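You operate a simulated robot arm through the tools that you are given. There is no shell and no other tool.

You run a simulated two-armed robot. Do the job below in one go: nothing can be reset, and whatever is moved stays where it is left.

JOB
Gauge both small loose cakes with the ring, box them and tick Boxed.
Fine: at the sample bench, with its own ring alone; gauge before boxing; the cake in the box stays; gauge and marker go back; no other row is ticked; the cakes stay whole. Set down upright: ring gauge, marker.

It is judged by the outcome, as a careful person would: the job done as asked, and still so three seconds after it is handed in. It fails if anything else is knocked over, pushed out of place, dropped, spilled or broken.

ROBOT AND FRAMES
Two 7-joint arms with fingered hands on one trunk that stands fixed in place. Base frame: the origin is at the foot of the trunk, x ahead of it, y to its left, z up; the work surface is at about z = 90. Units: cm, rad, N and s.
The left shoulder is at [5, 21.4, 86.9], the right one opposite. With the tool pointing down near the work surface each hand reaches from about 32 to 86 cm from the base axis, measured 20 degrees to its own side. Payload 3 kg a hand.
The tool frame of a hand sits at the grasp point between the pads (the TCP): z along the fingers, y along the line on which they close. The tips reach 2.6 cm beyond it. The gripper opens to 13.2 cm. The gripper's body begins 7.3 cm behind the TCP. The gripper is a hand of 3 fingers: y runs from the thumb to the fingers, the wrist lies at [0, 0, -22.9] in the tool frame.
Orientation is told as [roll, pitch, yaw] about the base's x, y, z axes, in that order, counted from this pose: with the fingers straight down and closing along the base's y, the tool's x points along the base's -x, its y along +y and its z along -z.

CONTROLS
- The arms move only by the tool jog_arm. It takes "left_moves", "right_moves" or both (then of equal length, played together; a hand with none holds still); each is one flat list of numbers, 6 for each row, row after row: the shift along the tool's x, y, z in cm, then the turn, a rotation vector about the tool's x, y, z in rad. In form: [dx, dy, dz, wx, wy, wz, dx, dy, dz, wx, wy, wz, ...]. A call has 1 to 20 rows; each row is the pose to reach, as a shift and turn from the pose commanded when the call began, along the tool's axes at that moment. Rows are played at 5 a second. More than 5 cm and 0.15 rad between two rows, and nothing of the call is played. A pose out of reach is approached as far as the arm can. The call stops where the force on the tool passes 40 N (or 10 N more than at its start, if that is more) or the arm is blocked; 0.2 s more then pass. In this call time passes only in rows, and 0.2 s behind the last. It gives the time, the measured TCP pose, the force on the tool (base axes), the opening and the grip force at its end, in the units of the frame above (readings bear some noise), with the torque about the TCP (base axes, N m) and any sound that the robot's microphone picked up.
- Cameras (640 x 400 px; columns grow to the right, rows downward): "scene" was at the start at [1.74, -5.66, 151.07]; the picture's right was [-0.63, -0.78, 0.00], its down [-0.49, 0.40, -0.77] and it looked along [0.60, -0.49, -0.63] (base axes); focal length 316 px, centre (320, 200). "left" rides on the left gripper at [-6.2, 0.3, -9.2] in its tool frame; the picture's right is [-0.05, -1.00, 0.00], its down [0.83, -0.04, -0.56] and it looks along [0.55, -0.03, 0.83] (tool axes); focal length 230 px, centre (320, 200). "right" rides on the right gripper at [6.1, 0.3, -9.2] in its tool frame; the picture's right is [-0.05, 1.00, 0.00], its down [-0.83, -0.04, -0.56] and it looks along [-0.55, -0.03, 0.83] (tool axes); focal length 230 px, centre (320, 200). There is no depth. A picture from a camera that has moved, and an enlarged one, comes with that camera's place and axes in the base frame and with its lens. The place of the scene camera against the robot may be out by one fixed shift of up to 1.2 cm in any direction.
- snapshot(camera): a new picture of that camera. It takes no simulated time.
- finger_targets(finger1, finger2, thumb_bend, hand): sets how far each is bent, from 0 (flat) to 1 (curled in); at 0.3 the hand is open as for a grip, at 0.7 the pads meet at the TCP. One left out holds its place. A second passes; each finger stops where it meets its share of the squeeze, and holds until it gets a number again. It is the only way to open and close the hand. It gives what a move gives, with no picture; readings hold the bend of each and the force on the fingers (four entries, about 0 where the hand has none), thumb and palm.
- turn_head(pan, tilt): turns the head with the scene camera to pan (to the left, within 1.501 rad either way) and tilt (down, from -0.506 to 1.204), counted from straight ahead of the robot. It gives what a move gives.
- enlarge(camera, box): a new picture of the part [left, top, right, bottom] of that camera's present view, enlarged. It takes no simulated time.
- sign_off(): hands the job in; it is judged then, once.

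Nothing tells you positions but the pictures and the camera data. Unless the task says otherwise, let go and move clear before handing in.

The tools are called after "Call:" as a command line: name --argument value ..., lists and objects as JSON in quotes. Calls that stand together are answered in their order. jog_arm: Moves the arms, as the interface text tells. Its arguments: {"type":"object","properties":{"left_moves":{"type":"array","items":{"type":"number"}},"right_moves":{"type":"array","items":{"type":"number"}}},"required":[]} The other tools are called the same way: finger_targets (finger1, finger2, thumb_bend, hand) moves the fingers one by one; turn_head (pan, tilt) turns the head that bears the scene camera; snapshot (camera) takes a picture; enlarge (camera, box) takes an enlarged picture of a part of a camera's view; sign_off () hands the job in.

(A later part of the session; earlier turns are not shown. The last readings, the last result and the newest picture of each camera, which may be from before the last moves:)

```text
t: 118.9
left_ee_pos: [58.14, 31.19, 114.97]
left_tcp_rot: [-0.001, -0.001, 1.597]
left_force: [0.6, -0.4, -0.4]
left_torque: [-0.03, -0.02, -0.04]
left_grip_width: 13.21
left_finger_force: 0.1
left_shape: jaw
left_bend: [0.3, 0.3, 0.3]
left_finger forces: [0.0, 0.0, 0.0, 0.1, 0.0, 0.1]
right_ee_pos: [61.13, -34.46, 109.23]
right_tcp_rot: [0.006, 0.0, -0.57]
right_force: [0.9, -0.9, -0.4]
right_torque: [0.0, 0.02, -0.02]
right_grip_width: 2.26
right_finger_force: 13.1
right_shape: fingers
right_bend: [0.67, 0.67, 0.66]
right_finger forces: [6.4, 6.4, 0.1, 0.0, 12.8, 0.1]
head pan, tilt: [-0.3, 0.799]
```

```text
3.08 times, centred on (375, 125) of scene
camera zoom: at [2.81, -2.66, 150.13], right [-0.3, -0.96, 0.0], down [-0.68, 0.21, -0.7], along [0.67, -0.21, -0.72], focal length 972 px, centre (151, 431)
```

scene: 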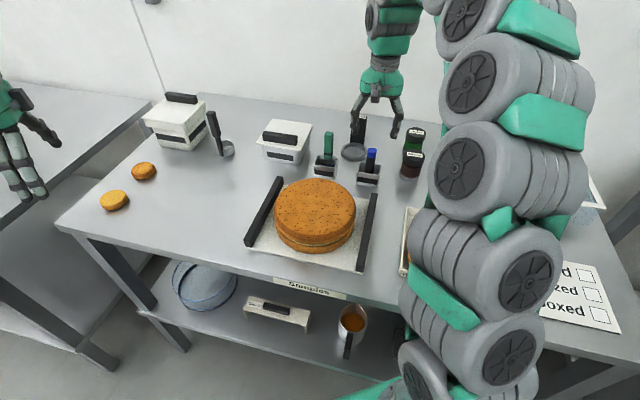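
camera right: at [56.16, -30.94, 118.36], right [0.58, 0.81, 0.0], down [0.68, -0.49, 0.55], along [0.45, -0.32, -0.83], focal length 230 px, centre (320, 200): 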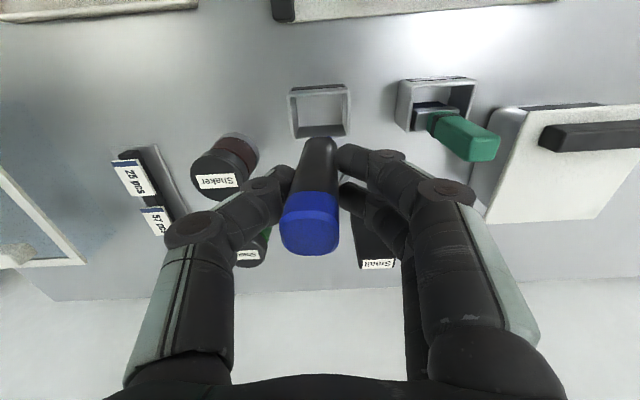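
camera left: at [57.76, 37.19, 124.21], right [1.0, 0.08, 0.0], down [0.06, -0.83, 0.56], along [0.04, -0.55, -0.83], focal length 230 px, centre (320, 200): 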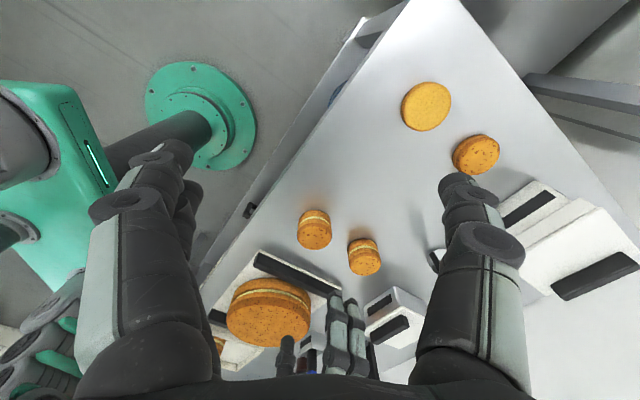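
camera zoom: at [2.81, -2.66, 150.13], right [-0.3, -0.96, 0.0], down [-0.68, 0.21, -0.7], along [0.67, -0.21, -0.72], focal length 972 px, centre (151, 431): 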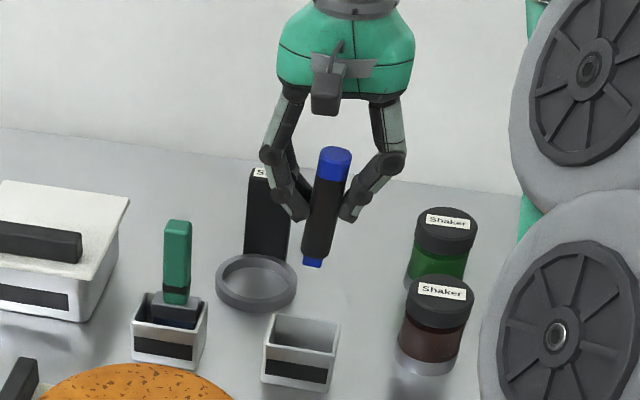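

The marker has its blue writing tip at the bottom and is held nearly vertical. I carry it over to the tick sheet at a safe height.

Call:
jog_arm --right_moves '[1.0, -1.8, -0.5, 0, 0, 0, 3.0, -5.4, -1.0, 0, 0, 0, 5.0, -9.0, -1.0, 0, 0, 0, 7.0, -12.6, -1.0, 0, 0, 0, 9.0, -16.2, -1.0, 0, 0, 0, 11.0, -19.8, -1.0, 0, 0, 0, 13.0, -23.4, -1.0, 0, 0, 0, 15.0, -27.0, -1.0, 0, 0, 0, 17.0, -30.6, -1.0, 0, 0, 0, 19.0, -34.2, -1.0, 0, 0, 0, 21.0, -37.8, -1.0, 0, 0, 0, 23.0, -41.4, -1.0, 0, 0, 0, 24.8, -44.7, -1.0, 0, 0, 0, 25.98, -46.8, -1.0, 0, 0, 0]'

Call:
snapshot --camera "right"

Call:
turn_head --pan -1.0 --tilt 0.8

Call:
snapshot --camera "scene"

```text
t: 121.9
left_ee_pos: [58.23, 31.0, 114.93]
left_tcp_rot: [0.0, 0.0, 1.596]
left_force: [-0.5, 0.8, 0.3]
left_torque: [0.0, 0.02, 0.03]
left_grip_width: 13.21
left_finger_force: 0.1
left_shape: jaw
left_bend: [0.3, 0.3, 0.3]
left_finger forces: [0.0, 0.1, 0.1, 0.0, 0.0, 0.1]
right_ee_pos: [13.49, -60.07, 109.81]
right_tcp_rot: [0.005, -0.001, -0.569]
right_force: [-0.7, 0.8, -0.5]
right_torque: [0.02, -0.02, -0.03]
right_grip_width: 2.24
right_finger_force: 12.0
right_shape: fingers
right_bend: [0.68, 0.68, 0.66]
right_finger forces: [6.2, 6.0, 0.0, 0.0, 12.4, 0.1]
head pan, tilt: [-0.3, 0.799]
```

```text
taken
camera right: at [8.5, -56.42, 118.88], right [0.58, 0.81, 0.0], down [0.68, -0.49, 0.56], along [0.45, -0.32, -0.83], focal length 230 px, centre (320, 200)
```

right: 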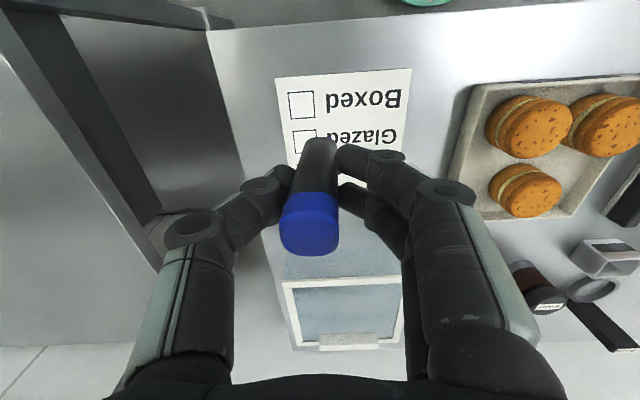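

```text
t: 122.9
left_ee_pos: [58.19, 31.16, 115.01]
left_tcp_rot: [0.001, 0.0, 1.598]
left_force: [0.0, -0.1, 0.4]
left_torque: [-0.01, -0.02, 0.02]
left_grip_width: 13.16
left_finger_force: 0.0
left_shape: jaw
left_bend: [0.3, 0.3, 0.3]
left_finger forces: [0.0, 0.0, 0.1, 0.0, 0.1, 0.0]
right_ee_pos: [13.67, -60.03, 109.81]
right_tcp_rot: [0.004, 0.002, -0.569]
right_force: [0.3, -0.5, -1.6]
right_torque: [-0.01, 0.03, 0.01]
right_grip_width: 2.23
right_finger_force: 12.2
right_shape: fingers
right_bend: [0.68, 0.68, 0.66]
right_finger forces: [6.2, 6.1, 0.1, 0.0, 12.4, 0.0]
head pan, tilt: [-1.0, 0.799]
```

```text
taken
```

scene: 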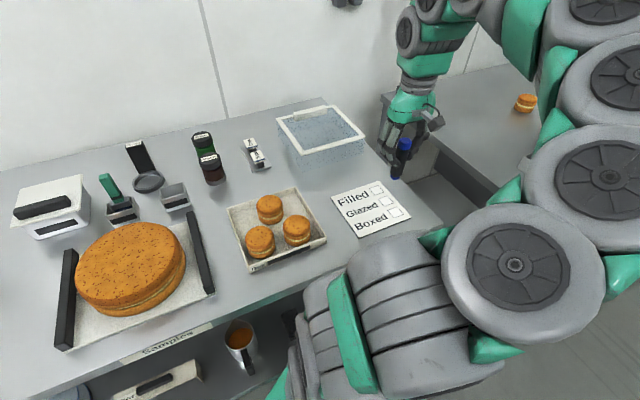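

The Boxed square centre lies about (11.8, -61.5). I shift over it and lower to a few centimetres above the sheet to see where the tip points.

Call:
jog_arm --right_moves '[0.2, -0.8, 3, 0, 0, 0, 0.4, -1.6, 6, 0, 0, 0, 0.55, -2.25, 8.8, 0, 0, 0]'

Call:
snapshot --camera "right"

Call:
enlarge --camera "scene" --box '[320, 130, 450, 250]'

```text
t: 123.7
left_ee_pos: [58.13, 31.13, 114.93]
left_tcp_rot: [-0.001, -0.001, 1.597]
left_force: [-0.7, -1.1, -0.5]
left_torque: [0.01, -0.02, 0.01]
left_grip_width: 13.23
left_finger_force: 0.1
left_shape: jaw
left_bend: [0.3, 0.3, 0.3]
left_finger forces: [0.1, 0.0, 0.0, 0.1, 0.0, 0.1]
right_ee_pos: [12.0, -61.49, 100.93]
right_tcp_rot: [0.004, 0.002, -0.567]
right_force: [0.4, 0.5, -0.7]
right_torque: [0.02, 0.0, 0.03]
right_grip_width: 2.23
right_finger_force: 12.3
right_shape: fingers
right_bend: [0.68, 0.68, 0.66]
right_finger forces: [6.1, 6.0, 0.1, 0.1, 12.4, 0.0]
head pan, tilt: [-1.0, 0.799]
```

```text
taken
camera right: at [6.99, -57.96, 110.04], right [0.58, 0.81, 0.01], down [0.68, -0.49, 0.55], along [0.45, -0.32, -0.83], focal length 230 px, centre (320, 200)
```

right: 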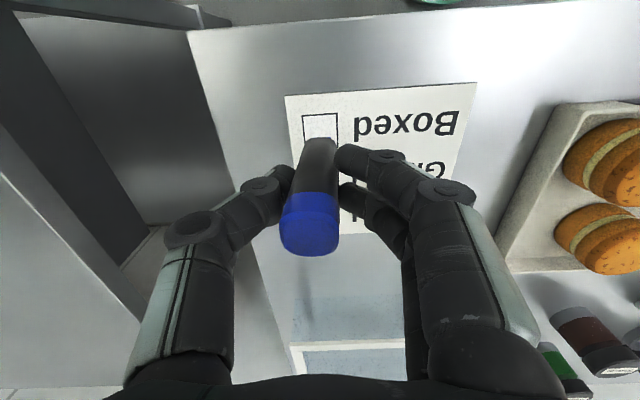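

```text
3.33 times, centred on (385, 190) of scene
camera zoom: at [-0.53, -7.06, 150.13], right [-0.84, -0.54, 0.0], down [-0.39, 0.6, -0.7], along [0.38, -0.59, -0.72], focal length 1052 px, centre (103, 233)
```

zoom: 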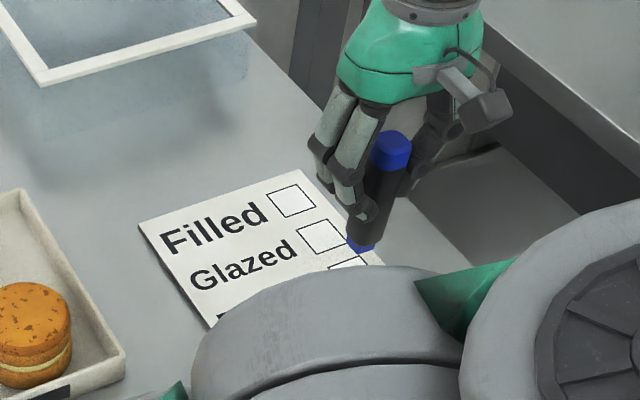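

The square is right below the hand. I zoom in the wrist view to determine where the tip lies relative to it.

Call:
enlarge --camera "right" --box '[260, 90, 380, 260]'

Call:
enlarge --camera "scene" --box '[370, 160, 440, 220]'

```text
2.35 times, centred on (320, 175) of right
camera zoom: at [6.99, -57.96, 110.04], right [0.58, 0.81, 0.01], down [0.68, -0.49, 0.55], along [0.45, -0.32, -0.83], focal length 541 px, centre (320, 259)
```

zoom: 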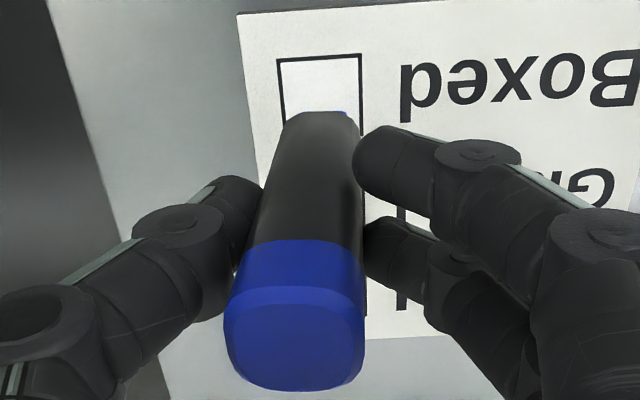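

```text
6.67 times, centred on (405, 190) of scene
camera zoom: at [-0.53, -7.06, 150.13], right [-0.84, -0.54, 0.0], down [-0.39, 0.6, -0.7], along [0.38, -0.59, -0.72], focal length 2105 px, centre (-247, 267)
```

zoom: 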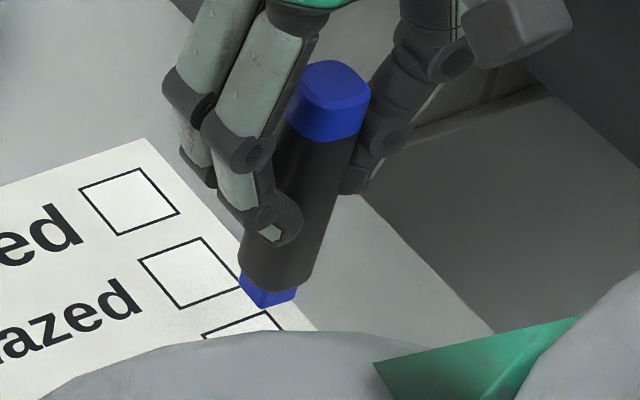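

From both views the tip is aligned sideways and needs about 0.35 cm toward the robot to be central. I position at the tick's start point (left part of the square) and lower to just above the sheet.

Call:
jog_arm --right_moves '[0.25, 0.6, 1.0, 0, 0, 0, 0.25, 0.6, 2.0, 0, 0, 0, 0.25, 0.6, 2.3, 0, 0, 0]'

Call:
enlarge --camera "right" --box '[260, 90, 380, 260]'

Call:
enlarge --camera "scene" --box '[370, 160, 440, 220]'

```text
t: 124.5
left_ee_pos: [58.17, 31.14, 115.06]
left_tcp_rot: [0.0, 0.0, 1.597]
left_force: [0.1, 0.3, 0.3]
left_torque: [0.04, 0.02, 0.02]
left_grip_width: 13.19
left_finger_force: 0.1
left_shape: jaw
left_bend: [0.3, 0.3, 0.3]
left_finger forces: [0.0, 0.0, 0.0, 0.0, 0.0, 0.0]
right_ee_pos: [12.22, -61.01, 98.64]
right_tcp_rot: [0.006, 0.0, -0.571]
right_force: [0.4, 0.2, -0.6]
right_torque: [-0.02, -0.04, 0.01]
right_grip_width: 2.23
right_finger_force: 12.5
right_shape: fingers
right_bend: [0.68, 0.68, 0.66]
right_finger forces: [6.2, 6.2, 0.1, 0.0, 12.3, 0.1]
head pan, tilt: [-1.0, 0.799]
```

```text
2.35 times, centred on (320, 175) of right
camera zoom: at [7.15, -57.35, 107.78], right [0.58, 0.81, 0.01], down [0.68, -0.49, 0.55], along [0.45, -0.32, -0.83], focal length 541 px, centre (320, 259)
```

zoom: 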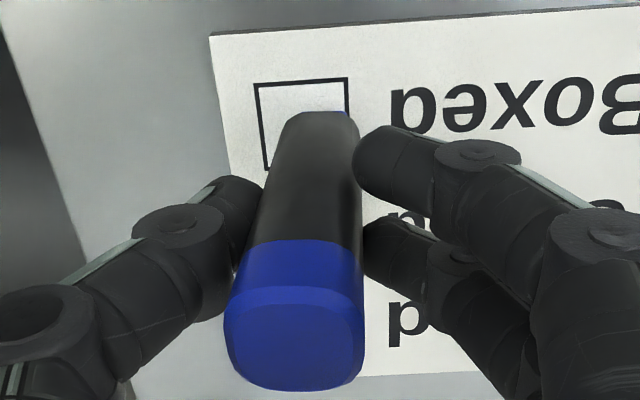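

```text
6.67 times, centred on (405, 190) of scene
camera zoom: at [-0.53, -7.06, 150.13], right [-0.84, -0.54, 0.0], down [-0.39, 0.6, -0.7], along [0.38, -0.59, -0.72], focal length 2105 px, centre (-247, 267)
```

zoom: 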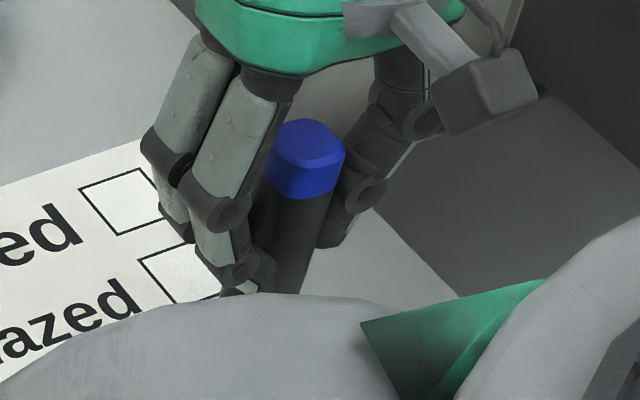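

Tip is over the left part of the square. I trim 0.2 cm and lower to touch the sheet.

Call:
jog_arm --right_moves '[0, -0.2, 0.2, 0, 0, 0, 0, -0.2, 0.35, 0, 0, 0]'

Call:
jog_arm --right_moves '[0, 0, 0.1, 0, 0, 0, 0, 0, 0.15, 0, 0, 0]'

Call:
jog_arm --right_moves '[0, 0, 0.1, 0, 0, 0]'

```text
t: 125.1
left_ee_pos: [58.19, 31.11, 115.01]
left_tcp_rot: [0.0, -0.001, 1.598]
left_force: [0.1, -0.3, -0.3]
left_torque: [-0.02, 0.0, 0.01]
left_grip_width: 13.19
left_finger_force: 0.0
left_shape: jaw
left_bend: [0.3, 0.3, 0.3]
left_finger forces: [0.1, 0.0, 0.0, 0.0, 0.0, 0.0]
right_ee_pos: [12.14, -61.03, 98.3]
right_tcp_rot: [0.006, -0.001, -0.566]
right_force: [0.5, -0.5, -0.5]
right_torque: [-0.02, 0.01, -0.02]
right_grip_width: 2.25
right_finger_force: 12.1
right_shape: fingers
right_bend: [0.68, 0.68, 0.66]
right_finger forces: [6.2, 6.0, 0.0, 0.1, 12.3, 0.0]
head pan, tilt: [-1.0, 0.799]
```

```text
t: 125.7
left_ee_pos: [58.16, 31.08, 115.07]
left_tcp_rot: [0.0, -0.001, 1.597]
left_force: [-0.1, 0.2, -0.3]
left_torque: [0.01, -0.03, 0.0]
left_grip_width: 13.2
left_finger_force: 0.0
left_shape: jaw
left_bend: [0.3, 0.3, 0.3]
left_finger forces: [0.1, 0.0, 0.0, 0.0, 0.0, 0.0]
right_ee_pos: [12.19, -61.01, 98.38]
right_tcp_rot: [0.006, 0.0, -0.567]
right_force: [0.2, 0.0, -0.3]
right_torque: [0.0, -0.01, 0.04]
right_grip_width: 2.24
right_finger_force: 11.9
right_shape: fingers
right_bend: [0.68, 0.68, 0.66]
right_finger forces: [6.2, 6.1, 0.0, 0.2, 12.3, 0.1]
head pan, tilt: [-1.0, 0.799]
```

```text
t: 126.1
left_ee_pos: [58.16, 31.18, 115.0]
left_tcp_rot: [0.0, -0.001, 1.598]
left_force: [1.0, 0.0, -0.2]
left_torque: [0.01, 0.01, -0.04]
left_grip_width: 13.19
left_finger_force: 0.0
left_shape: jaw
left_bend: [0.3, 0.3, 0.3]
left_finger forces: [0.0, 0.0, 0.0, 0.1, 0.0, 0.0]
right_ee_pos: [12.31, -61.1, 98.03]
right_tcp_rot: [0.007, 0.0, -0.569]
right_force: [-0.1, 0.9, 2.2]
right_torque: [-0.05, 0.03, 0.02]
right_grip_width: 2.26
right_finger_force: 13.5
right_shape: fingers
right_bend: [0.68, 0.68, 0.66]
right_finger forces: [6.6, 6.4, 0.1, 0.0, 12.8, 0.0]
head pan, tilt: [-1.0, 0.799]
```

Tip contact at about 2–3 N. I draw the tick: short stroke toward the robot, then the long stroke up to the other corner, and lift.

Call:
jog_arm --right_moves '[0.23, -0.13, 0.04, 0, 0, 0, 0.47, -0.27, 0.04, 0, 0, 0, 0.7, -0.4, 0.04, 0, 0, 0, 0.45, -0.58, 0.04, 0, 0, 0, 0.2, -0.76, 0.04, 0, 0, 0, -0.05, -0.94, 0.04, 0, 0, 0, -0.3, -1.12, 0.04, 0, 0, 0, -0.55, -1.3, 0.04, 0, 0, 0]'

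Call:
jog_arm --right_moves '[0, 0, -0.5, 0, 0, 0, 0, 0, -2, 0, 0, 0, 0, 0, -5, 0, 0, 0]'

Call:
snapshot --camera "right"

Call:
enlarge --camera "right" --box '[260, 70, 380, 200]'

Call:
enlarge --camera "scene" --box '[370, 160, 440, 230]'

```text
t: 127.9
left_ee_pos: [58.14, 31.18, 114.92]
left_tcp_rot: [0.001, 0.002, 1.597]
left_force: [0.0, 0.2, -0.7]
left_torque: [0.01, -0.05, 0.02]
left_grip_width: 13.22
left_finger_force: 0.0
left_shape: jaw
left_bend: [0.3, 0.3, 0.3]
left_finger forces: [0.0, 0.0, 0.0, 0.0, 0.0, 0.0]
right_ee_pos: [11.86, -62.53, 98.06]
right_tcp_rot: [0.004, 0.0, -0.568]
right_force: [-0.7, 0.2, 6.9]
right_torque: [0.07, 0.0, -0.01]
right_grip_width: 2.25
right_finger_force: 13.4
right_shape: fingers
right_bend: [0.69, 0.7, 0.66]
right_finger forces: [8.0, 6.4, 0.0, 0.1, 12.6, 0.0]
head pan, tilt: [-1.0, 0.799]
```

```text
t: 128.7
left_ee_pos: [58.25, 31.15, 115.02]
left_tcp_rot: [0.0, 0.0, 1.597]
left_force: [-0.4, -0.1, -0.7]
left_torque: [-0.01, -0.02, -0.01]
left_grip_width: 13.2
left_finger_force: 0.0
left_shape: jaw
left_bend: [0.3, 0.3, 0.3]
left_finger forces: [0.1, 0.0, 0.1, 0.0, 0.0, 0.0]
right_ee_pos: [12.07, -62.6, 103.18]
right_tcp_rot: [0.005, -0.002, -0.569]
right_force: [0.4, -0.3, -0.9]
right_torque: [-0.02, 0.01, 0.01]
right_grip_width: 2.25
right_finger_force: 12.4
right_shape: fingers
right_bend: [0.69, 0.7, 0.66]
right_finger forces: [6.7, 5.8, 0.0, 0.1, 12.4, 0.0]
head pan, tilt: [-1.0, 0.799]
```

```text
taken
camera right: at [6.91, -59.04, 112.23], right [0.58, 0.81, 0.0], down [0.67, -0.49, 0.56], along [0.45, -0.32, -0.83], focal length 230 px, centre (320, 200)
```

right: 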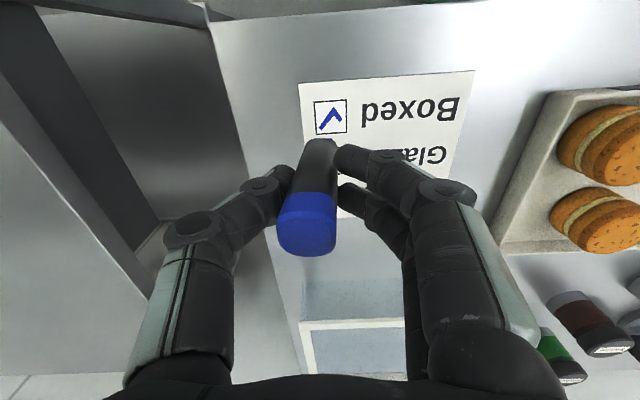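

```text
3.08 times, centred on (320, 135) of right
camera zoom: at [6.91, -59.04, 112.23], right [0.58, 0.81, 0.0], down [0.67, -0.49, 0.56], along [0.45, -0.32, -0.83], focal length 708 px, centre (320, 400)
```

zoom: 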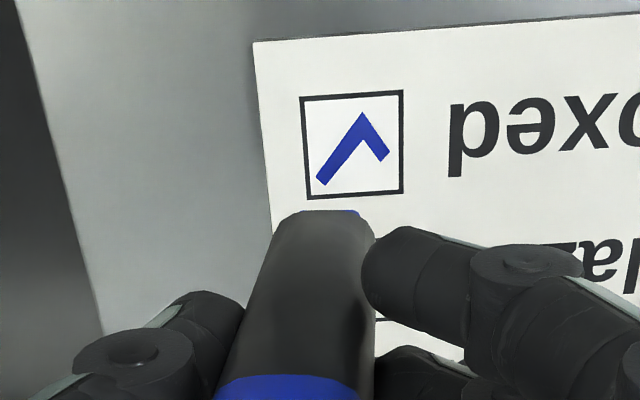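

```text
5.71 times, centred on (405, 195) of scene
camera zoom: at [-0.54, -7.06, 150.13], right [-0.84, -0.54, 0.0], down [-0.39, 0.6, -0.7], along [0.38, -0.59, -0.72], focal length 1804 px, centre (-166, 229)
```

zoom: 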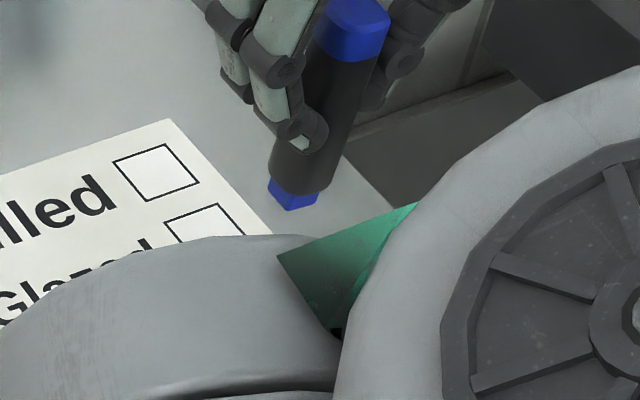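

A clean tick sits inside the Boxed square, other rows untouched. Now I check how the marker sits in the hand before returning it to its holder.

Call:
enlarge --camera "right" --box '[250, 120, 390, 270]'

Call:
turn_head --pan -0.5 --tilt 0.8

Call:
jog_arm --right_moves '[0, 0, -2, 0, 0, 0, 0, 0, -5, 0, 0, 0, 0, 0, -7, 0, 0, 0]'

Call:
snapshot --camera "scene"

```text
2.67 times, centred on (320, 195) of right
camera zoom: at [6.91, -59.04, 112.23], right [0.58, 0.81, 0.0], down [0.67, -0.49, 0.56], along [0.45, -0.32, -0.83], focal length 614 px, centre (320, 213)
```

zoom: 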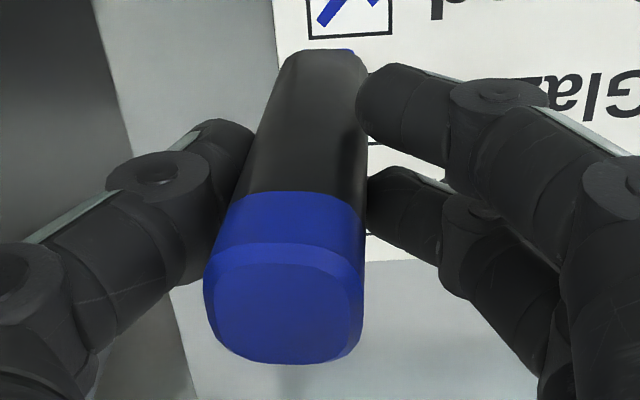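

```text
t: 129.7
left_ee_pos: [58.22, 31.1, 114.91]
left_tcp_rot: [0.0, 0.0, 1.598]
left_force: [1.1, -0.4, 0.7]
left_torque: [0.02, 0.01, -0.01]
left_grip_width: 13.19
left_finger_force: 0.1
left_shape: jaw
left_bend: [0.3, 0.3, 0.3]
left_finger forces: [0.1, 0.0, 0.0, 0.1, 0.0, 0.1]
right_ee_pos: [12.02, -62.63, 103.05]
right_tcp_rot: [0.004, 0.0, -0.569]
right_force: [-0.1, 0.5, 0.3]
right_torque: [0.02, -0.01, -0.02]
right_grip_width: 2.26
right_finger_force: 12.4
right_shape: fingers
right_bend: [0.69, 0.7, 0.66]
right_finger forces: [6.7, 5.8, 0.0, 0.0, 12.5, 0.0]
head pan, tilt: [-0.499, 0.799]
```

```text
t: 130.5
left_ee_pos: [58.15, 31.05, 114.97]
left_tcp_rot: [-0.001, 0.0, 1.596]
left_force: [-0.4, -0.3, 1.0]
left_torque: [0.0, -0.02, -0.03]
left_grip_width: 13.2
left_finger_force: 0.1
left_shape: jaw
left_bend: [0.3, 0.3, 0.3]
left_finger forces: [0.1, 0.0, 0.0, 0.0, 0.0, 0.0]
right_ee_pos: [12.14, -62.51, 110.0]
right_tcp_rot: [0.006, 0.0, -0.569]
right_force: [0.1, -0.4, -1.1]
right_torque: [0.03, -0.01, -0.02]
right_grip_width: 2.25
right_finger_force: 12.7
right_shape: fingers
right_bend: [0.69, 0.7, 0.66]
right_finger forces: [6.7, 5.8, 0.0, 0.0, 12.5, 0.1]
head pan, tilt: [-0.499, 0.799]
```

```text
taken
```

scene: 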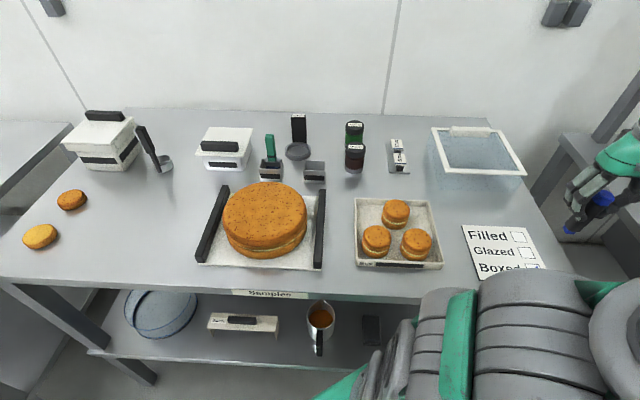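

The marker leans about 0.07 rad in the grip; I'll tilt the hand to make it vertical. Now I carry it back toward its holder.

Call:
jog_arm --right_moves '[-0.9, 1.8, -0.5, 0.005, 0, 0, -2.7, 5.4, -1.0, 0.01, 0, 0, -4.6, 9.2, -1.5, 0.015, 0, 0, -6.5, 13.1, -1.75, 0.02, 0, 0, -8.4, 16.9, -1.75, 0.025, 0, 0, -10.4, 20.8, -1.75, 0.03, 0, 0, -12.3, 24.7, -1.75, 0.035, 0, 0, -14.2, 28.6, -1.75, 0.04, 0, 0, -16.2, 32.5, -1.75, 0.045, 0, 0, -18.1, 36.4, -1.75, 0.05, 0, 0, -20.0, 40.2, -1.75, 0.055, 0, 0, -21.8, 43.8, -1.75, 0.06, 0, 0, -23.4, 47.0, -1.75, 0.065, 0, 0, -24.5, 49.2, -1.75, 0.07, 0, 0, -25.1, 50.4, -1.75, 0.07, 0, 0]'

Call:
snapshot --camera "right"

Call:
snapshot --camera "scene"

```text
t: 133.7
left_ee_pos: [58.21, 31.15, 114.87]
left_tcp_rot: [0.0, -0.001, 1.598]
left_force: [-0.1, 0.2, 0.2]
left_torque: [-0.01, -0.02, 0.0]
left_grip_width: 13.18
left_finger_force: 0.1
left_shape: jaw
left_bend: [0.3, 0.3, 0.3]
left_finger forces: [0.0, 0.0, 0.1, 0.0, 0.0, 0.0]
right_ee_pos: [60.17, -33.44, 111.98]
right_tcp_rot: [-0.066, 0.001, -0.568]
right_force: [-0.6, -0.8, -0.9]
right_torque: [0.01, 0.0, 0.01]
right_grip_width: 2.22
right_finger_force: 11.4
right_shape: fingers
right_bend: [0.69, 0.7, 0.66]
right_finger forces: [5.9, 5.6, 0.1, 0.0, 11.8, 0.0]
head pan, tilt: [-0.499, 0.799]
```

```text
taken
camera right: at [55.44, -29.33, 121.08], right [0.58, 0.81, -0.07], down [0.7, -0.45, 0.56], along [0.42, -0.37, -0.83], focal length 230 px, centre (320, 200)
```

right: 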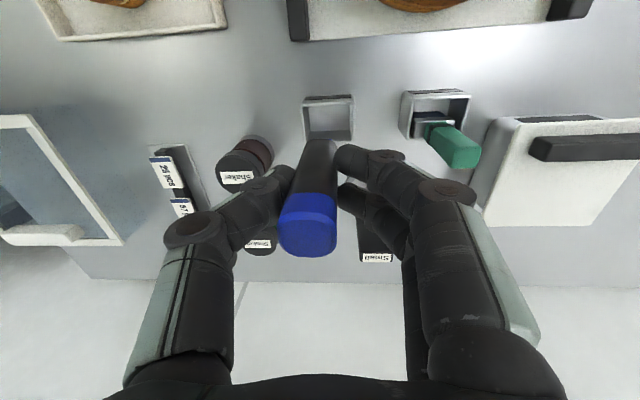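

```text
taken
```

scene: 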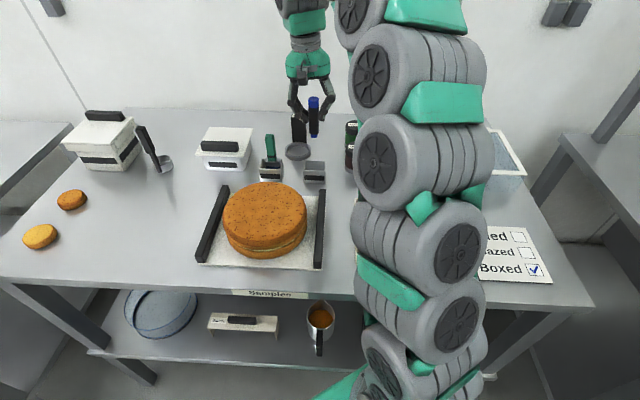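

Holder and marker are both visible. I zoom in to check verticality and alignment.

Call:
enlarge --camera "scene" --box '[260, 80, 370, 190]'

Call:
enlarge --camera "right" --box '[250, 80, 410, 270]'

Call:
enlarge --camera "left" --box '[250, 270, 400, 390]'

```text
3.64 times, centred on (315, 135) of scene
camera zoom: at [2.19, -4.13, 150.13], right [-0.48, -0.88, 0.0], down [-0.63, 0.34, -0.7], along [0.61, -0.33, -0.72], focal length 1148 px, centre (338, 436)
```

zoom: 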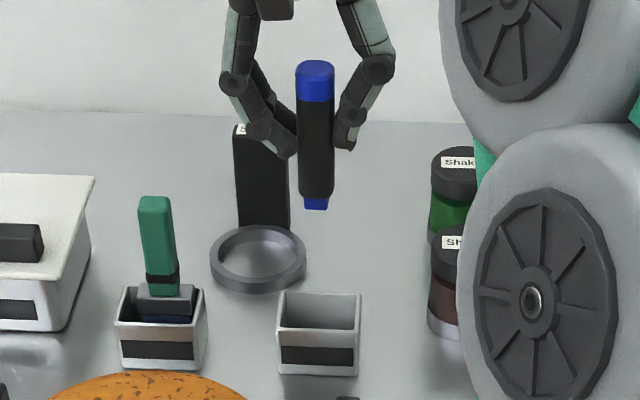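

```text
2.11 times, centred on (330, 175) of right
camera zoom: at [55.44, -29.33, 121.08], right [0.58, 0.81, -0.07], down [0.7, -0.45, 0.56], along [0.42, -0.37, -0.83], focal length 484 px, centre (299, 253)
```

zoom: 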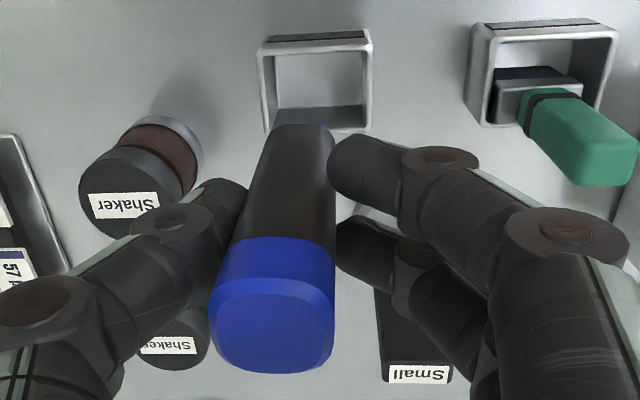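

```text
3.33 times, centred on (325, 330) of left
camera zoom: at [57.77, 37.19, 124.21], right [1.0, 0.08, 0.0], down [0.06, -0.83, 0.56], along [0.04, -0.55, -0.83], focal length 767 px, centre (303, -233)
```

zoom: 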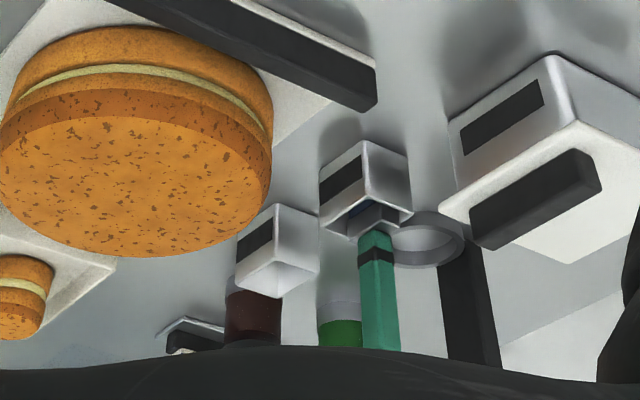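

The marker is vertical. Alignment with the holder needs only about 0.15 cm; I lower it to just above the rim and check again.

Call:
jog_arm --right_moves '[-0.07, 0.17, 2.5, 0, 0, 0, -0.15, 0.33, 5, 0, 0, 0, -0.15, 0.48, 7.3, 0, 0, 0]'

Call:
enlarge --camera "scene" --box '[270, 110, 360, 190]'

Call:
enlarge --camera "right" --box '[250, 80, 410, 270]'

Call:
enlarge --camera "left" --box '[250, 290, 350, 370]'

```text
t: 134.5
left_ee_pos: [58.12, 31.16, 114.93]
left_tcp_rot: [-0.001, -0.001, 1.598]
left_force: [-0.2, -0.7, 0.3]
left_torque: [0.01, 0.01, 0.0]
left_grip_width: 13.19
left_finger_force: 0.0
left_shape: jaw
left_bend: [0.3, 0.3, 0.3]
left_finger forces: [0.1, 0.0, 0.0, 0.1, 0.0, 0.0]
right_ee_pos: [60.26, -33.37, 104.79]
right_tcp_rot: [-0.066, 0.0, -0.569]
right_force: [0.4, 0.0, -0.7]
right_torque: [0.0, 0.0, 0.02]
right_grip_width: 2.24
right_finger_force: 11.6
right_shape: fingers
right_bend: [0.69, 0.7, 0.66]
right_finger forces: [6.1, 5.7, 0.1, 0.0, 11.8, 0.0]
head pan, tilt: [-0.499, 0.799]
```

```text
5.00 times, centred on (315, 150) of scene
camera zoom: at [2.19, -4.13, 150.13], right [-0.48, -0.88, 0.0], down [-0.63, 0.34, -0.7], along [0.61, -0.33, -0.72], focal length 1579 px, centre (345, 450)
```

zoom: 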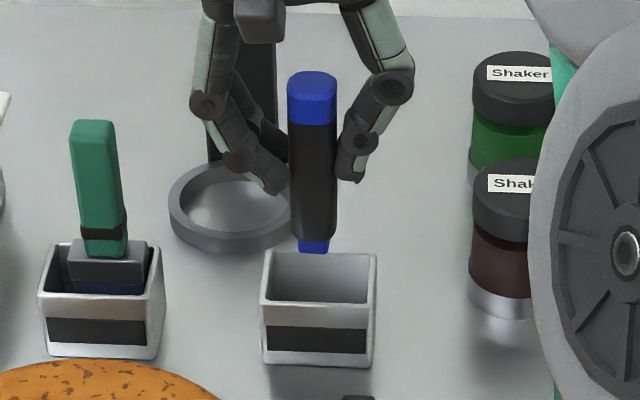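

```text
2.11 times, centred on (330, 175) of right
camera zoom: at [55.62, -29.25, 113.81], right [0.58, 0.81, -0.06], down [0.7, -0.45, 0.56], along [0.42, -0.37, -0.83], focal length 484 px, centre (299, 253)
```

zoom: 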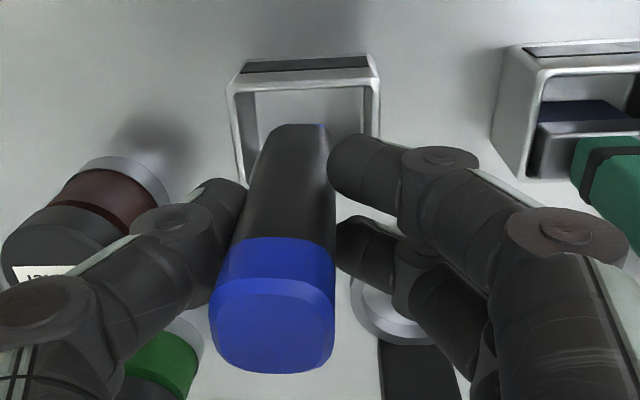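

```text
5.00 times, centred on (300, 330) of left
camera zoom: at [57.77, 37.19, 124.22], right [1.0, 0.08, 0.0], down [0.06, -0.83, 0.56], along [0.04, -0.55, -0.83], focal length 1150 px, centre (420, -450)
```

zoom: 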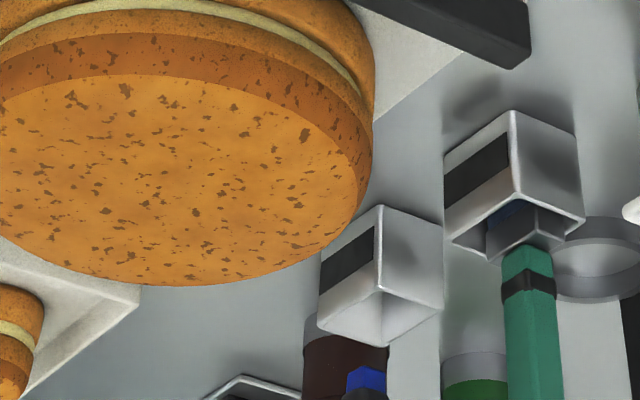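

Well aligned over the opening. I lower the tip into the holder, watching the force.

Call:
jog_arm --right_moves '[-0.05, -0.04, 1.0, 0, 0, 0, -0.05, 0.03, 2.0, 0, 0, 0, -0.05, 0.1, 3.0, 0, 0, 0]'

Call:
enlarge --camera "scene" --box '[270, 110, 360, 190]'

Call:
enlarge --camera "right" --box '[250, 80, 410, 270]'

```text
t: 135.3
left_ee_pos: [58.17, 31.13, 114.86]
left_tcp_rot: [0.0, 0.0, 1.597]
left_force: [0.2, -0.2, 0.0]
left_torque: [0.03, 0.0, 0.02]
left_grip_width: 13.18
left_finger_force: 0.1
left_shape: jaw
left_bend: [0.3, 0.3, 0.3]
left_finger forces: [0.0, 0.0, 0.0, 0.0, 0.0, 0.1]
right_ee_pos: [60.41, -33.72, 101.69]
right_tcp_rot: [-0.066, -0.002, -0.569]
right_force: [0.2, 0.2, -0.5]
right_torque: [0.01, 0.03, -0.02]
right_grip_width: 2.21
right_finger_force: 11.7
right_shape: fingers
right_bend: [0.69, 0.7, 0.66]
right_finger forces: [6.1, 5.6, 0.0, 0.0, 11.7, 0.0]
head pan, tilt: [-0.499, 0.799]
```

```text
5.00 times, centred on (315, 150) of scene
camera zoom: at [2.2, -4.13, 150.13], right [-0.48, -0.88, 0.0], down [-0.63, 0.34, -0.7], along [0.61, -0.33, -0.72], focal length 1579 px, centre (345, 450)
```

zoom: 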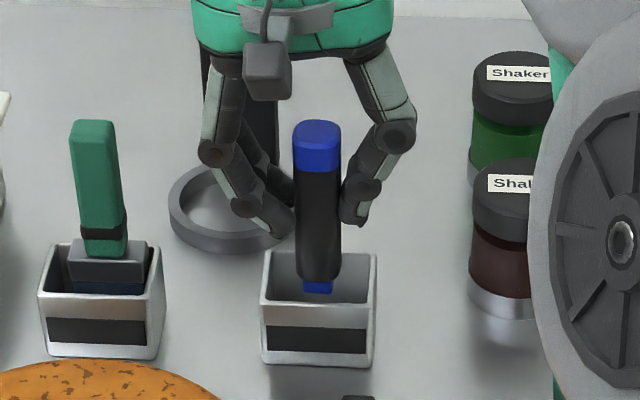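

```text
2.11 times, centred on (330, 175) of right
camera zoom: at [55.76, -29.56, 110.84], right [0.58, 0.81, -0.06], down [0.7, -0.45, 0.56], along [0.42, -0.37, -0.83], focal length 484 px, centre (299, 253)
```

zoom: 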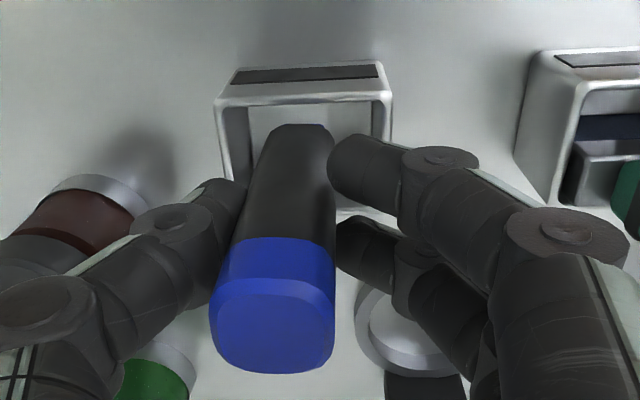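

The tip is inside the holder with room all round. I continue down to the floor of the holder.

Call:
jog_arm --right_moves '[0, 0.07, 1.0, 0, 0, 0, 0, 0.13, 2.0, 0, 0, 0, 0, 0.2, 3.0, 0, 0, 0]'

Call:
jog_arm --right_moves '[0, 0.01, 0.15, 0, 0, 0, 0, 0.02, 0.3, 0, 0, 0]'

Call:
enlarge --camera "scene" --box '[270, 110, 360, 190]'

```text
t: 136.1
left_ee_pos: [58.23, 31.13, 114.94]
left_tcp_rot: [0.001, 0.0, 1.596]
left_force: [-0.5, 0.0, 0.2]
left_torque: [-0.01, 0.01, 0.02]
left_grip_width: 13.18
left_finger_force: 0.1
left_shape: jaw
left_bend: [0.3, 0.3, 0.3]
left_finger forces: [0.0, 0.1, 0.0, 0.0, 0.0, 0.0]
right_ee_pos: [60.41, -33.72, 98.6]
right_tcp_rot: [-0.066, -0.003, -0.569]
right_force: [7.2, -3.8, 11.5]
right_torque: [-0.11, -0.14, 0.08]
right_grip_width: 0.8
right_finger_force: 10.8
right_shape: fingers
right_bend: [0.72, 0.69, 0.69]
right_finger forces: [0.0, 10.3, 0.0, 0.1, 9.9, 0.0]
head pan, tilt: [-0.499, 0.799]
```

```text
t: 136.7
left_ee_pos: [58.23, 31.15, 115.01]
left_tcp_rot: [0.0, 0.0, 1.598]
left_force: [-0.9, -0.8, -0.7]
left_torque: [-0.05, 0.02, 0.02]
left_grip_width: 13.2
left_finger_force: 0.0
left_shape: jaw
left_bend: [0.3, 0.3, 0.3]
left_finger forces: [0.1, 0.1, 0.1, 0.0, 0.1, 0.1]
right_ee_pos: [60.32, -33.69, 98.43]
right_tcp_rot: [-0.065, 0.002, -0.568]
right_force: [1.7, -1.1, -0.5]
right_torque: [-0.03, -0.04, 0.05]
right_grip_width: 0.81
right_finger_force: 7.8
right_shape: fingers
right_bend: [0.72, 0.68, 0.69]
right_finger forces: [0.0, 8.0, 0.0, 0.0, 7.9, 0.1]
head pan, tilt: [-0.499, 0.799]
```

```text
5.00 times, centred on (315, 150) of scene
camera zoom: at [2.2, -4.13, 150.13], right [-0.48, -0.88, 0.0], down [-0.63, 0.34, -0.7], along [0.61, -0.33, -0.72], focal length 1579 px, centre (345, 450)
```

zoom: 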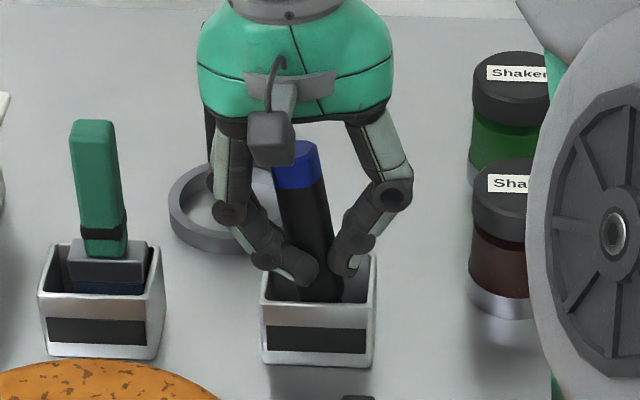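

The marker met resistance and slipped in the grip; it now leans in the holder. I look closely before doing anything.

Call:
enlarge --camera "right" --box '[220, 80, 420, 290]'

Call:
enlarge --camera "scene" --box '[290, 130, 350, 190]'

Call:
enlarge --camera "left" --box '[250, 290, 350, 370]'

```text
1.90 times, centred on (320, 185) of right
camera zoom: at [55.58, -29.54, 107.5], right [0.58, 0.81, -0.07], down [0.7, -0.45, 0.56], along [0.42, -0.37, -0.83], focal length 438 px, centre (320, 229)
```

zoom: 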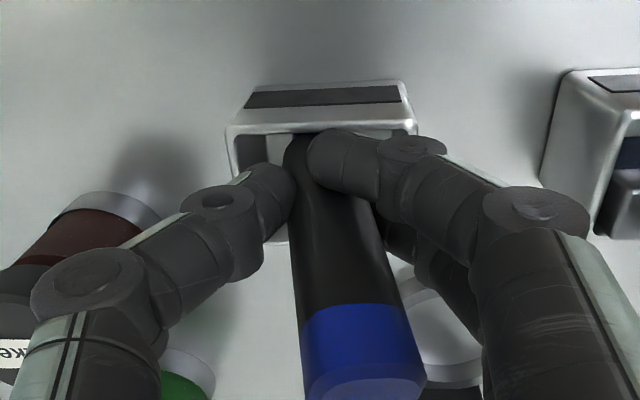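

```text
6.67 times, centred on (320, 160) of scene
camera zoom: at [2.2, -4.13, 150.13], right [-0.48, -0.88, 0.0], down [-0.63, 0.34, -0.7], along [0.61, -0.33, -0.72], focal length 2105 px, centre (320, 467)
```

zoom: 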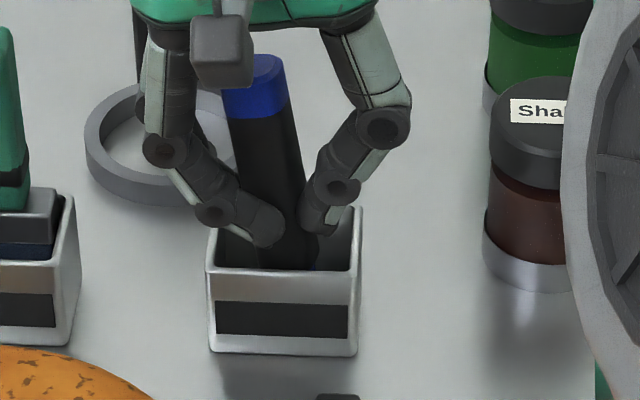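

```text
5.00 times, centred on (300, 330) of left
camera zoom: at [57.77, 37.19, 124.21], right [1.0, 0.08, 0.0], down [0.06, -0.83, 0.56], along [0.04, -0.55, -0.83], focal length 1150 px, centre (420, -450)
```

zoom: 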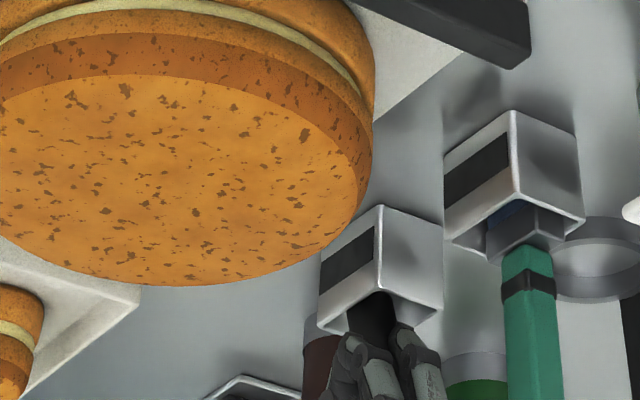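

The marker leans (tip near the robot-side wall, top away from me) but is inside its holder. I'll release it gently, re-orient the hand to close along the lean direction and set it upright from there, keeping the tip inside the holder.

Call:
finger_targets --hand "right" --finger1 0.6 --finger2 0.6 --thumb_bend 0.6

Call:
enlarge --camera "scene" --box '[290, 130, 350, 190]'

Call:
snapshot --camera "right"

```text
t: 137.7
left_ee_pos: [58.29, 31.15, 114.92]
left_tcp_rot: [0.001, 0.0, 1.596]
left_force: [0.8, -0.6, -0.7]
left_torque: [0.01, -0.04, -0.02]
left_grip_width: 13.2
left_finger_force: 0.0
left_shape: jaw
left_bend: [0.3, 0.3, 0.3]
left_finger forces: [0.0, 0.0, 0.0, 0.0, 0.0, 0.0]
right_ee_pos: [60.39, -33.75, 98.37]
right_tcp_rot: [-0.065, 0.0, -0.568]
right_force: [0.5, -0.2, -0.1]
right_torque: [0.01, 0.01, 0.02]
right_grip_width: 3.44
right_finger_force: 0.0
right_shape: fingers
right_bend: [0.6, 0.6, 0.6]
right_finger forces: [0.1, 0.1, 0.1, 0.0, 0.0, 0.1]
head pan, tilt: [-0.499, 0.799]
```

```text
6.67 times, centred on (320, 160) of scene
camera zoom: at [2.19, -4.13, 150.13], right [-0.48, -0.88, 0.0], down [-0.63, 0.34, -0.7], along [0.61, -0.33, -0.72], focal length 2105 px, centre (320, 467)
```

zoom: 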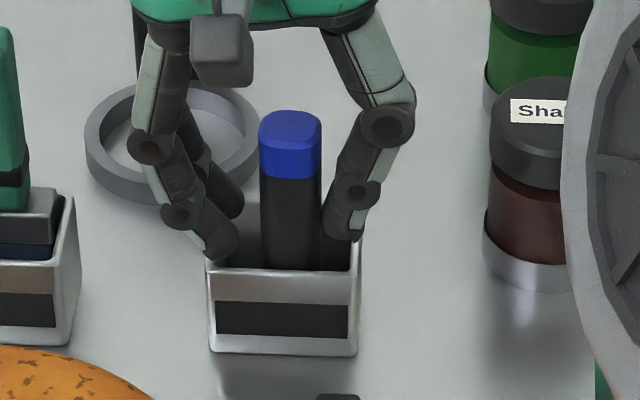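

```text
taken
camera right: at [55.6, -29.54, 107.52], right [0.58, 0.81, -0.06], down [0.7, -0.45, 0.56], along [0.42, -0.37, -0.83], focal length 230 px, centre (320, 200)
```

right: 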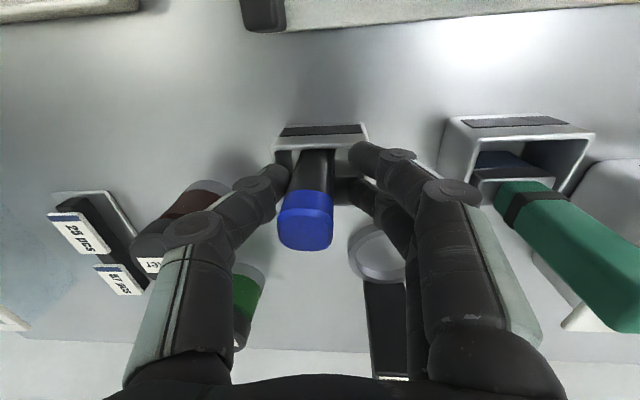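

Released, the marker dropped back and now stands upright in its holder. I open the fingers wider, without touching it, and rise straight up.

Call:
finger_targets --hand "right" --finger1 0.48 --finger2 0.48 --thumb_bend 0.48

Call:
jog_arm --right_moves '[0, -0.06, -1.0, 0, 0, 0, 0, -0.17, -2.5, 0, 0, 0, 0, -0.33, -5, 0, 0, 0, 0, -0.6, -9, 0, 0, 0, 0, -0.85, -13, 0, 0, 0]'

Call:
snapshot --camera "right"

Call:
enlarge --camera "scene" --box '[260, 100, 370, 190]'

Call:
enlarge --camera "left" --box '[250, 280, 350, 380]'

```text
t: 138.7
left_ee_pos: [58.28, 31.17, 114.97]
left_tcp_rot: [0.001, -0.001, 1.597]
left_force: [-0.3, 0.6, -0.1]
left_torque: [0.02, -0.01, 0.01]
left_grip_width: 13.18
left_finger_force: 0.1
left_shape: jaw
left_bend: [0.3, 0.3, 0.3]
left_finger forces: [0.0, 0.1, 0.0, 0.1, 0.1, 0.1]
right_ee_pos: [60.32, -33.59, 98.45]
right_tcp_rot: [-0.064, -0.001, -0.569]
right_force: [0.0, 1.0, 0.4]
right_torque: [-0.02, -0.01, -0.02]
right_grip_width: 7.39
right_finger_force: 0.1
right_shape: fingers
right_bend: [0.48, 0.48, 0.48]
right_finger forces: [0.0, 0.0, 0.0, 0.1, 0.1, 0.1]
head pan, tilt: [-0.499, 0.799]
```

```text
t: 139.9
left_ee_pos: [58.18, 31.18, 114.96]
left_tcp_rot: [-0.001, 0.0, 1.597]
left_force: [1.2, 0.5, 0.0]
left_torque: [-0.01, 0.0, -0.02]
left_grip_width: 13.18
left_finger_force: 0.1
left_shape: jaw
left_bend: [0.3, 0.3, 0.3]
left_finger forces: [0.1, 0.0, 0.0, 0.0, 0.0, 0.0]
right_ee_pos: [60.06, -33.75, 111.45]
right_tcp_rot: [-0.066, 0.001, -0.569]
right_force: [0.0, 0.2, -0.8]
right_torque: [-0.02, 0.0, 0.0]
right_grip_width: 7.42
right_finger_force: 0.1
right_shape: fingers
right_bend: [0.48, 0.48, 0.48]
right_finger forces: [0.0, 0.0, 0.1, 0.0, 0.1, 0.1]
head pan, tilt: [-0.499, 0.799]
```

```text
taken
camera right: at [55.36, -29.53, 120.58], right [0.58, 0.81, -0.07], down [0.7, -0.45, 0.56], along [0.42, -0.37, -0.83], focal length 230 px, centre (320, 200)
```

right: 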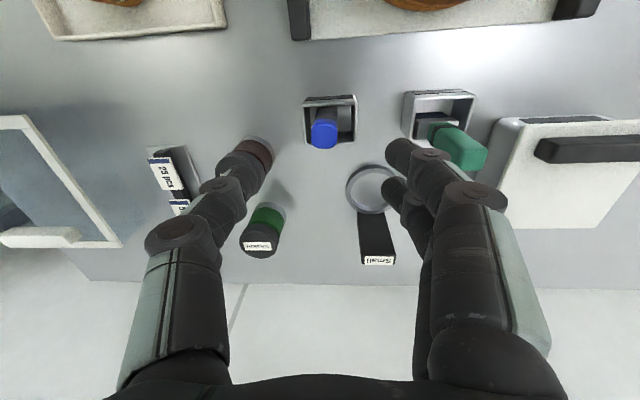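

```text
4.44 times, centred on (315, 145) of scene
camera zoom: at [2.19, -4.13, 150.13], right [-0.48, -0.88, 0.0], down [-0.63, 0.34, -0.7], along [0.61, -0.33, -0.72], focal length 1403 px, centre (342, 444)
```

zoom: 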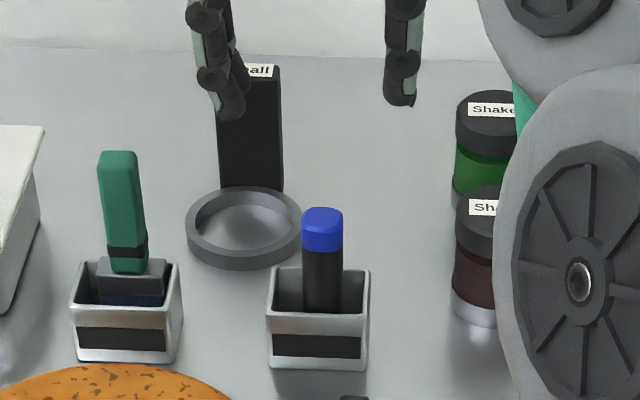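

```text
4.00 times, centred on (300, 330) of left
camera zoom: at [57.77, 37.19, 124.21], right [1.0, 0.08, 0.0], down [0.06, -0.83, 0.56], along [0.04, -0.55, -0.83], focal length 920 px, centre (400, -320)
```

zoom: 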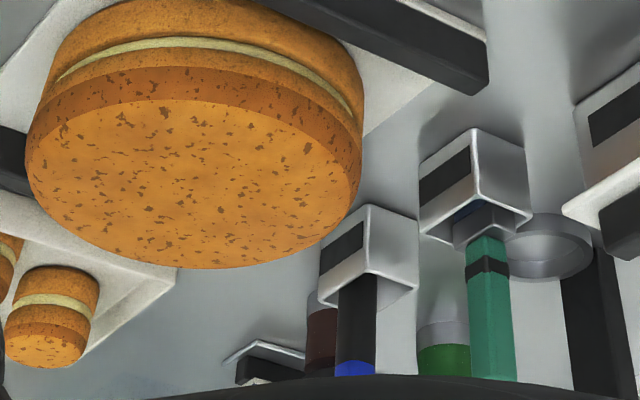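

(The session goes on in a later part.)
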